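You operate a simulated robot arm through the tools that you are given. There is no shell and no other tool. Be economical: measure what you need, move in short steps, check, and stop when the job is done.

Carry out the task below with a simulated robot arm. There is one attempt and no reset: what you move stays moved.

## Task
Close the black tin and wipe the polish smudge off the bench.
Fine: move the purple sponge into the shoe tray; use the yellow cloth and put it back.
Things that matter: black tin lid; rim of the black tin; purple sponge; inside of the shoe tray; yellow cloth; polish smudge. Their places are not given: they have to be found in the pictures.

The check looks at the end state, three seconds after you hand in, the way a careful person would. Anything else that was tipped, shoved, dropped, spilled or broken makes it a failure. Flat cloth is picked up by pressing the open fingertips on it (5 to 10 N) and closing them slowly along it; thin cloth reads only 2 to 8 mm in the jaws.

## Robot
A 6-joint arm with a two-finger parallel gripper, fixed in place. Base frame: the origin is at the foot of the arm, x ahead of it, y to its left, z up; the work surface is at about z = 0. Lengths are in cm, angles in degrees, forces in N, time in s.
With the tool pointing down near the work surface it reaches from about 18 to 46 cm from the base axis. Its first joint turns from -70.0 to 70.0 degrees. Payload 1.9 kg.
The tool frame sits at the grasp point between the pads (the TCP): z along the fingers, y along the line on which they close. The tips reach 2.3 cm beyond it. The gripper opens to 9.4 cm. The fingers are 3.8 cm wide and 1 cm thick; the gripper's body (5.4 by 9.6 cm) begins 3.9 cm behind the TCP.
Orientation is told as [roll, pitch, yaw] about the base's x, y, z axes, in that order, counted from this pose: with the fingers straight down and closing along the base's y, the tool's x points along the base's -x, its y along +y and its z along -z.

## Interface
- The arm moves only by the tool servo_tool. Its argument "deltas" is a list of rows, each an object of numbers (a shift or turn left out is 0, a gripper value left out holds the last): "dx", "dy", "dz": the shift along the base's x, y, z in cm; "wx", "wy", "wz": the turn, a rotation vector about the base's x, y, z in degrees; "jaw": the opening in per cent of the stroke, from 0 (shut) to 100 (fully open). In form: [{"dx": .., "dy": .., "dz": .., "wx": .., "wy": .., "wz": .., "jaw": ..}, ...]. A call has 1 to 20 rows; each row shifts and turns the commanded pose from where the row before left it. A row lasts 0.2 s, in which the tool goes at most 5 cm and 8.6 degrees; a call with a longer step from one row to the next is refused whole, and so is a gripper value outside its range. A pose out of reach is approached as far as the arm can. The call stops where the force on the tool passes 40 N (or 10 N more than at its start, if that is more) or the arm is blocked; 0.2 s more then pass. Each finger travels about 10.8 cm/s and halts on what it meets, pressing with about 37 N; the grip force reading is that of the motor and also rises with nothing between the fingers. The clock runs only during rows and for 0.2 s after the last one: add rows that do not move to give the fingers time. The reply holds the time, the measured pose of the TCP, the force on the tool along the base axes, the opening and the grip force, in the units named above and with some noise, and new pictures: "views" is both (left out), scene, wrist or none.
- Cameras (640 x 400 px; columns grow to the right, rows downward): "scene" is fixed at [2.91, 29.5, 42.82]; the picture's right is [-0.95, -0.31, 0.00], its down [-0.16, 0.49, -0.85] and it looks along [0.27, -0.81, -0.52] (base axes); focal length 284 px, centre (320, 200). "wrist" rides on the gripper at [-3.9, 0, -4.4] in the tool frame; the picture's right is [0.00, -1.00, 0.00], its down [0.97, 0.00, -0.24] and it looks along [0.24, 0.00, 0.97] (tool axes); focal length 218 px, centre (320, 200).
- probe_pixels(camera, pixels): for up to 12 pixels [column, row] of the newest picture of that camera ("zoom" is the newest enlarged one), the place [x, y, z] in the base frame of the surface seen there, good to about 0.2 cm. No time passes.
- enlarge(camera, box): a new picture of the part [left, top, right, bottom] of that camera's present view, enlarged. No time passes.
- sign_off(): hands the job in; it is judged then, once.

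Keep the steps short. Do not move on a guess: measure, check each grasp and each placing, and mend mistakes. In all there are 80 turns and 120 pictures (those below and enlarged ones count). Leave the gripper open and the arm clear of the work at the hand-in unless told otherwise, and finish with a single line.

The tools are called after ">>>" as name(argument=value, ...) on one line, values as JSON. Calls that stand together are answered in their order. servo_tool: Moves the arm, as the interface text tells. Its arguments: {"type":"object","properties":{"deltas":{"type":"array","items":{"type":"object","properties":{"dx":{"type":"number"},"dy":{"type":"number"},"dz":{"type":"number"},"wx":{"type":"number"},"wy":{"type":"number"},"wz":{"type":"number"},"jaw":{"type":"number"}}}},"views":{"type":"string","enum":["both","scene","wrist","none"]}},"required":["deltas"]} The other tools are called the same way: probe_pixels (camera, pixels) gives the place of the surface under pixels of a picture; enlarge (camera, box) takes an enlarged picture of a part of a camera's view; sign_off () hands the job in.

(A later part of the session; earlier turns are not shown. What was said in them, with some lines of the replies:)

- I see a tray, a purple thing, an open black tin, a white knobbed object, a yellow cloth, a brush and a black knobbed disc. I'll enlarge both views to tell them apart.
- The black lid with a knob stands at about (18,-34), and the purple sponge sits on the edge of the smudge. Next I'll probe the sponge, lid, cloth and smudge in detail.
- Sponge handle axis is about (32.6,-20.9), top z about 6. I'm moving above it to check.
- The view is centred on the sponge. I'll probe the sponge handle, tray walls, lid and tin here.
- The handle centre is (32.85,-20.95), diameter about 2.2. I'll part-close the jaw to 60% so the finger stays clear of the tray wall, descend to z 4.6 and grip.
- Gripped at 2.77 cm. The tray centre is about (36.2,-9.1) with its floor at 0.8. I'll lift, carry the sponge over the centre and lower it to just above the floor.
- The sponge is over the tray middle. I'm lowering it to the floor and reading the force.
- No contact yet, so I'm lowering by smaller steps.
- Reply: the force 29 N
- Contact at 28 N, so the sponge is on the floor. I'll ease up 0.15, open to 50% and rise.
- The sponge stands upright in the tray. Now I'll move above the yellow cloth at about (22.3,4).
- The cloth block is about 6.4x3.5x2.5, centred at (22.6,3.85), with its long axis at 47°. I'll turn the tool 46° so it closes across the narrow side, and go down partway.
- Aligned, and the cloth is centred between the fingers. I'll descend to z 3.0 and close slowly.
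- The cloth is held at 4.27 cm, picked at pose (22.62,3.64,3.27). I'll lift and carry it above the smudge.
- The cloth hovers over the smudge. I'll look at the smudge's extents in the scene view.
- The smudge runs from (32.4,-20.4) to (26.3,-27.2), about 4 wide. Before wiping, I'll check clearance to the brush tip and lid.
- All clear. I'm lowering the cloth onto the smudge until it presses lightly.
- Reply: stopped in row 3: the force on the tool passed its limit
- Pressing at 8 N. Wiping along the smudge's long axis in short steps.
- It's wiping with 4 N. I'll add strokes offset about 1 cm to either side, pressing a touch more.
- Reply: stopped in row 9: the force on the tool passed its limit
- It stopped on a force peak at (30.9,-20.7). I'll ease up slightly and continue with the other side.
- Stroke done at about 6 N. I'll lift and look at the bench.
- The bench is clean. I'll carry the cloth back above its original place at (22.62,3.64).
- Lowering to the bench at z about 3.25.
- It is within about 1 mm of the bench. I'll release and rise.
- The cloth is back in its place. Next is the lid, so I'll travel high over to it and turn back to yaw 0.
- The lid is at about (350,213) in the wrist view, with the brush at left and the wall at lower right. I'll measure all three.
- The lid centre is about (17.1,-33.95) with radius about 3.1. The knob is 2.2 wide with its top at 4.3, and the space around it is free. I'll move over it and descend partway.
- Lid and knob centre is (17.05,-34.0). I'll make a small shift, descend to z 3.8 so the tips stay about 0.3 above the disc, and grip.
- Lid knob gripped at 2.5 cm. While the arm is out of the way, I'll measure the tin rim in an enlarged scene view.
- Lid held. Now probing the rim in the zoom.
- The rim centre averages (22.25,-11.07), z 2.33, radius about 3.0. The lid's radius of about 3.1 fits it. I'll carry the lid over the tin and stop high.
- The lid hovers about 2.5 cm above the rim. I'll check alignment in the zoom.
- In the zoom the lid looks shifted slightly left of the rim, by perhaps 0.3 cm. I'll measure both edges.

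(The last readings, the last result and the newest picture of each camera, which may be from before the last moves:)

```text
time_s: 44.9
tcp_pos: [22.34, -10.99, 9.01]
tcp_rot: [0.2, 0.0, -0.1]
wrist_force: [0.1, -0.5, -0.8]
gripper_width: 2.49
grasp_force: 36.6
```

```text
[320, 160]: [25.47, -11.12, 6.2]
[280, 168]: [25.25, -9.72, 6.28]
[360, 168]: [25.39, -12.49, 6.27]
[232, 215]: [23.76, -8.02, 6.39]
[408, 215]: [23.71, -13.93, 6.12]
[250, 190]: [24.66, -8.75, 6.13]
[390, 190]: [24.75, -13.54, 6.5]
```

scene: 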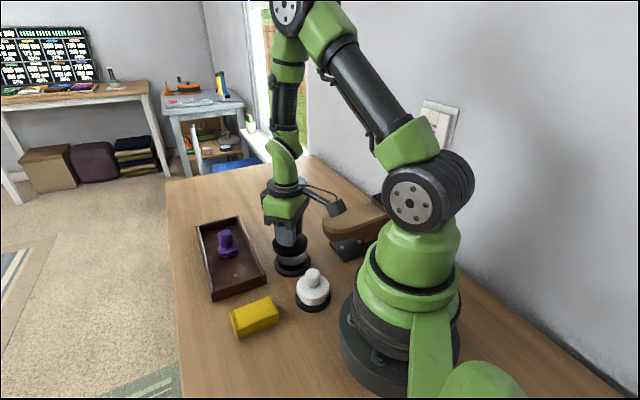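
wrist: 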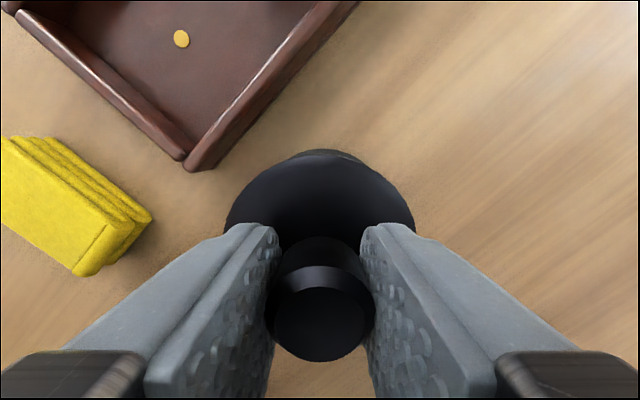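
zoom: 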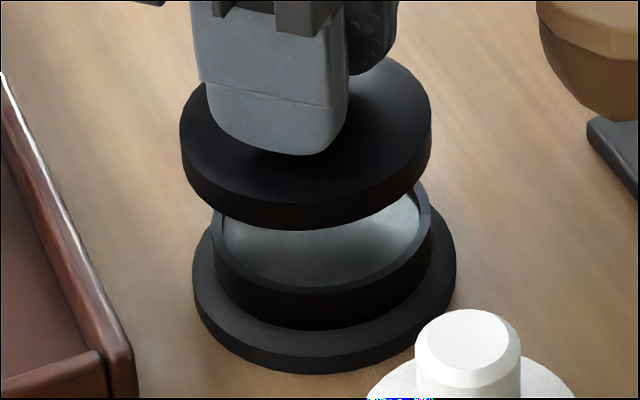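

The scene probes put the lid about (+0.2,+0.2) off the rim centre. I'll shift it (-0.22,-0.18) and lower to just above the rim.

>>> servo_tool(deltas=[{"dx": -0.22, "dy": -0.18}, {"dz": -1}, {"dz": -0.8}, {}], views="none")

>>> enlarge(camera="scene", box=[260, 225, 324, 281])

```text
time_s: 45.9
tcp_pos: [22.05, -11.22, 7.22]
tcp_rot: [0.1, 0.1, 0.0]
wrist_force: [0.1, 0.2, -0.3]
gripper_width: 2.49
grasp_force: 37.1
```

```text
7.14 times, centred on (292, 253) of scene
```

zoom: 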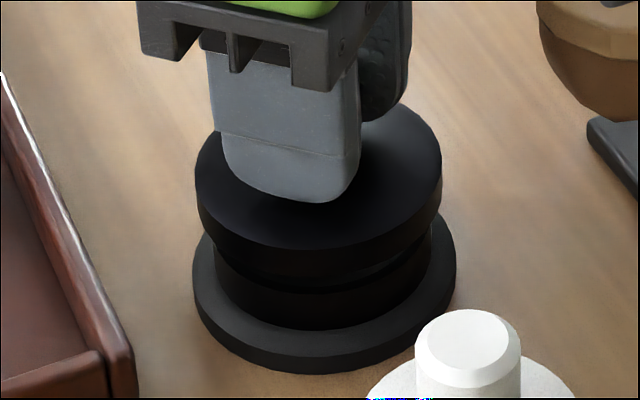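

Left-right alignment is good. I'll probe the edges again for the front-back alignment.

>>> enlarge(camera="scene", box=[276, 238, 308, 266])

>>> probe_pixels(camera="zoom", pixels=[[200, 190], [440, 180], [300, 100], [320, 240], [380, 70], [70, 150], [560, 150], [320, 290], [320, 330], [320, 400]])

```text
14.29 times, centred on (292, 252) of scene
```

zoom: 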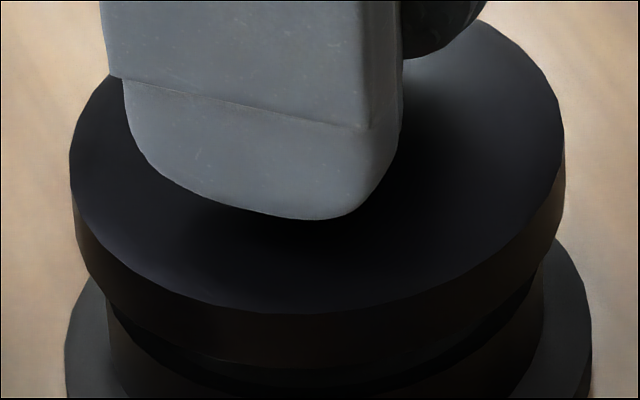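

```text
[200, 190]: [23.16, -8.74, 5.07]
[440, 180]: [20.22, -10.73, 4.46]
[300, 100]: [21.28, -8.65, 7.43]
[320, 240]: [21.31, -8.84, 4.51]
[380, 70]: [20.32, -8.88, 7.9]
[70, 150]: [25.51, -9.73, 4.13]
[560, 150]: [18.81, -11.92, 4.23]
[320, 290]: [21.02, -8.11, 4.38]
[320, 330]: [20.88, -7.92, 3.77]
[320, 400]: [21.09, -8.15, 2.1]
```

Comparing the front rim rows (tin 266, lid bottom 263.8, about 0.8 cm still to drop), the lid should overhang evenly by about 0.3 cm. I'll lower it in small steps until contact.

>>> servo_tool(deltas=[{"dx": 0.06, "dy": 0.04, "dz": -0.4}, {"dz": -0.2}, {"dz": -0.1}, {"dz": -0.1}, {}], views="none")

```text
time_s: 47.1
tcp_pos: [22.05, -11.1, 6.38]
tcp_rot: [0.2, 0.0, 0.0]
wrist_force: [-0.1, -0.3, 0.2]
gripper_width: 2.48
grasp_force: 36.9
```

>>> servo_tool(deltas=[{"dz": -0.1}, {"dz": -0.1}, {"dz": -0.05}, {}], views="none")

>>> enlarge(camera="scene", box=[260, 225, 324, 281])

```text
time_s: 48.1
tcp_pos: [22.05, -11.19, 6.2]
tcp_rot: [0.3, 0.0, 0.0]
wrist_force: [1.0, -0.2, -0.5]
gripper_width: 2.51
grasp_force: 36.6
```

```text
7.14 times, centred on (292, 253) of scene
```

zoom: 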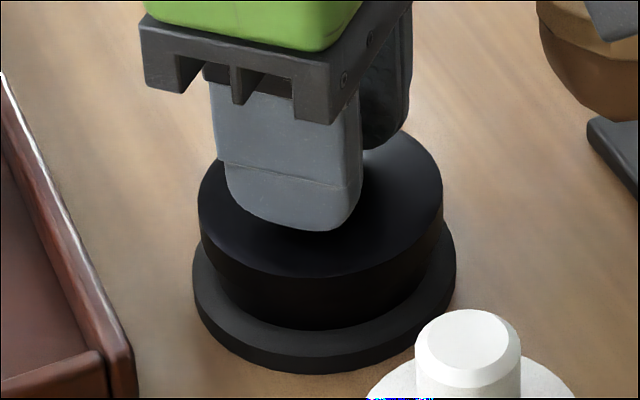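

No contact yet and it's well aligned. I'll keep lowering, with a small x shift of -0.04.

>>> servo_tool(deltas=[{"dx": -0.04, "dz": -0.1}, {"dz": -0.1}, {"dz": -0.05}, {}], views="none")

```text
time_s: 49.1
tcp_pos: [22.09, -11.06, 5.82]
tcp_rot: [0.2, -0.1, 0.0]
wrist_force: [0.4, 0.7, -0.7]
gripper_width: 2.5
grasp_force: 37.4
```

>>> servo_tool(deltas=[{"dz": -0.1}, {"dz": -0.1}, {"dz": -0.05}, {}], views="none")

>>> enlarge(camera="scene", box=[260, 225, 324, 281])

```text
time_s: 50.1
tcp_pos: [22.02, -11.05, 5.66]
tcp_rot: [0.1, -0.1, 0.0]
wrist_force: [4.7, 14.8, 2.2]
gripper_width: 2.52
grasp_force: 36.8
```

```text
7.14 times, centred on (292, 253) of scene
```

zoom: 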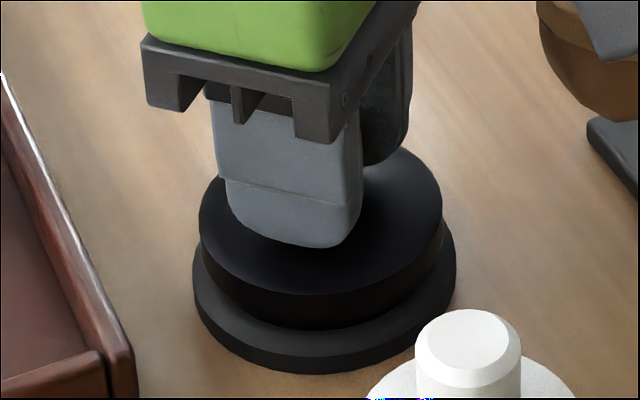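

The skirt is going over the rim, with a sideways push on the tool of +15 N in y. I'll yield toward +y and +x.

>>> servo_tool(deltas=[{"dx": 0.02, "dy": 0.08}, {}], views="none")

```text
time_s: 50.7
tcp_pos: [22.03, -11.14, 5.59]
tcp_rot: [0.3, 0.0, -0.1]
wrist_force: [-3.0, -5.2, -4.2]
gripper_width: 2.48
grasp_force: 36.6
```

Nearly neutral, slightly over. I'll go back a hair in y and lower further.

>>> servo_tool(deltas=[{"dx": -0.01, "dy": -0.02, "dz": -0.1}, {"dz": -0.1}, {}], views="none")

```text
time_s: 51.5
tcp_pos: [21.99, -11.13, 5.5]
tcp_rot: [0.3, 0.0, -0.2]
wrist_force: [-10.5, -3.4, 30.2]
gripper_width: 2.5
grasp_force: 37.6
```

It reads 30 N upward, so it's seated or nearly so. I'll check the look.

>>> enlarge(camera="scene", box=[260, 225, 324, 281])

>>> probe_pixels(camera="zoom", pixels=[[205, 235], [436, 230], [320, 290], [240, 270], [400, 270], [420, 180], [390, 165]])

```text
7.14 times, centred on (292, 253) of scene
```

zoom: 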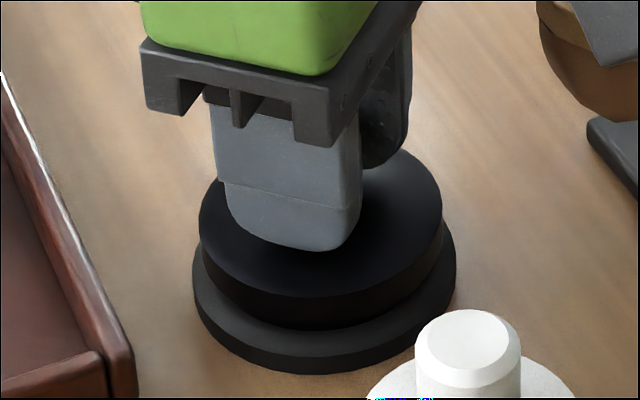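

```text
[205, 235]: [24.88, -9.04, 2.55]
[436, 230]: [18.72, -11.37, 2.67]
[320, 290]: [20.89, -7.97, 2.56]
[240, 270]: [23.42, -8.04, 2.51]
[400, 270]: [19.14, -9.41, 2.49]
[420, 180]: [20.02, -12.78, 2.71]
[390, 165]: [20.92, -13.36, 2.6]
```

The lid top reads 2.5–2.7 all round against the rim's 2.33, so it's level and seated. I'll release and rise.

>>> servo_tool(deltas=[{"dz": 0.08}, {"jaw": 35}, {"jaw": 48}, {}, {"dz": 2}, {"dz": 4}, {"dz": 5}, {"dz": 5}, {}])

>>> enlarge(camera="scene", box=[180, 190, 340, 350])

```text
time_s: 53.5
tcp_pos: [22.09, -11.16, 21.46]
tcp_rot: [0.2, 0.1, 0.0]
wrist_force: [-0.7, -0.2, -0.1]
gripper_width: 4.49
grasp_force: 0.0
```

scene: 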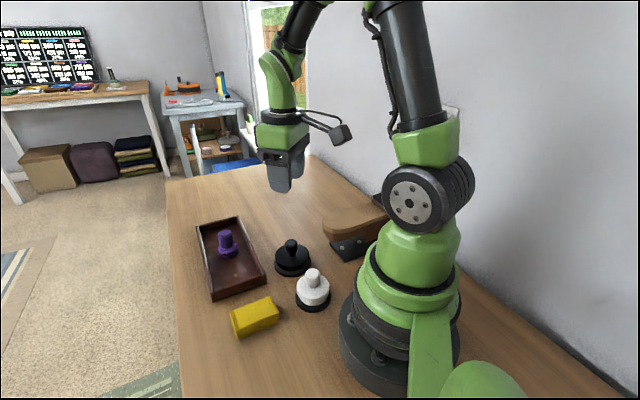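
wrist: 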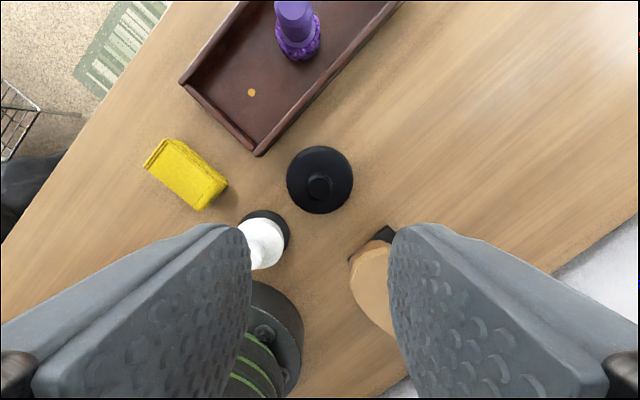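

```text
2.50 times, centred on (260, 270) of scene
```

zoom: 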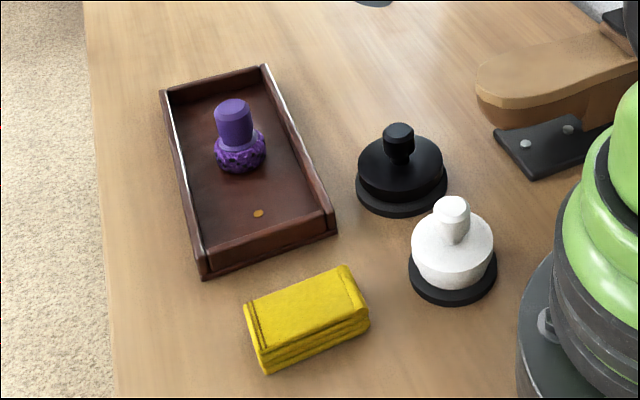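

Everything looks in place. I'll do a final check of lid level and cloth position, and open the gripper while rising a little.

>>> servo_tool(deltas=[{"dz": 3, "jaw": 100}, {}, {}], views="wrist")

>>> probe_pixels(camera="zoom", pixels=[[363, 170], [438, 165], [400, 190], [425, 145], [370, 148], [398, 130], [305, 308], [345, 268], [248, 312], [236, 110]])

>>> enlarge(camera="scene", box=[230, 180, 350, 290])

```text
time_s: 54.3
tcp_pos: [22.12, -11.12, 24.43]
tcp_rot: [0.1, 0.1, 0.0]
wrist_force: [-0.1, -0.6, -0.7]
gripper_width: 9.39
grasp_force: 0.1
```

wrist: 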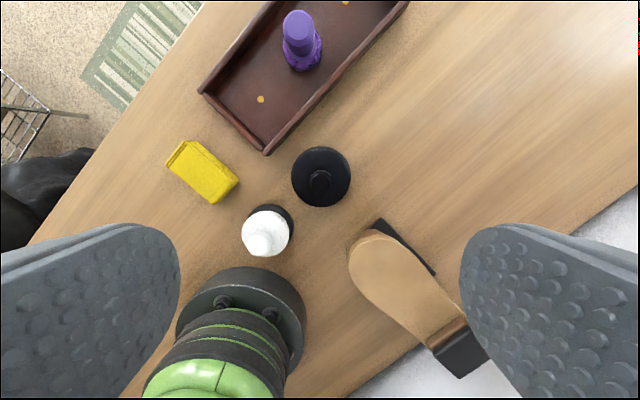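

```text
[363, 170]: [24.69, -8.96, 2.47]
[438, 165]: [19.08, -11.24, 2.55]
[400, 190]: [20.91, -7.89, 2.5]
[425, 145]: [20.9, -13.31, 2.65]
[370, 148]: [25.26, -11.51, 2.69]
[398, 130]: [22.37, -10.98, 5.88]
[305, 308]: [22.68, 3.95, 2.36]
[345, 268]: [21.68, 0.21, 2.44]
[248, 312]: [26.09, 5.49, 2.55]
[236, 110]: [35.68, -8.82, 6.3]
```

```text
3.64 times, centred on (290, 235) of scene
```

zoom: 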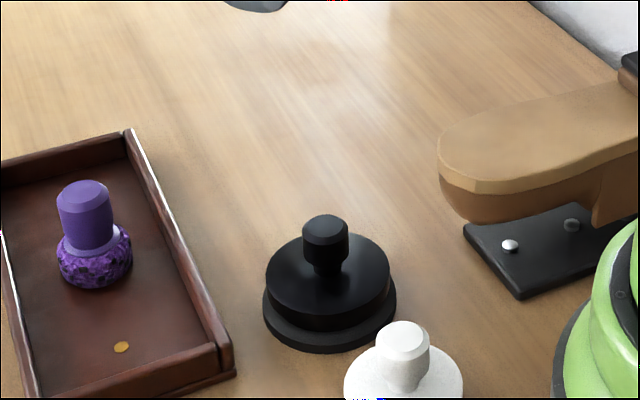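

The lid is level on the tin, the bench is clean, the sponge is in the tray, the cloth is back, and the arm is clear with the gripper open. Handing in.

>>> sign_off()

```text
The job is handed in.
```

The black tin is closed, the polish smudge is wiped off the bench, the purple sponge is in the shoe tray and the yellow cloth is back in its place.
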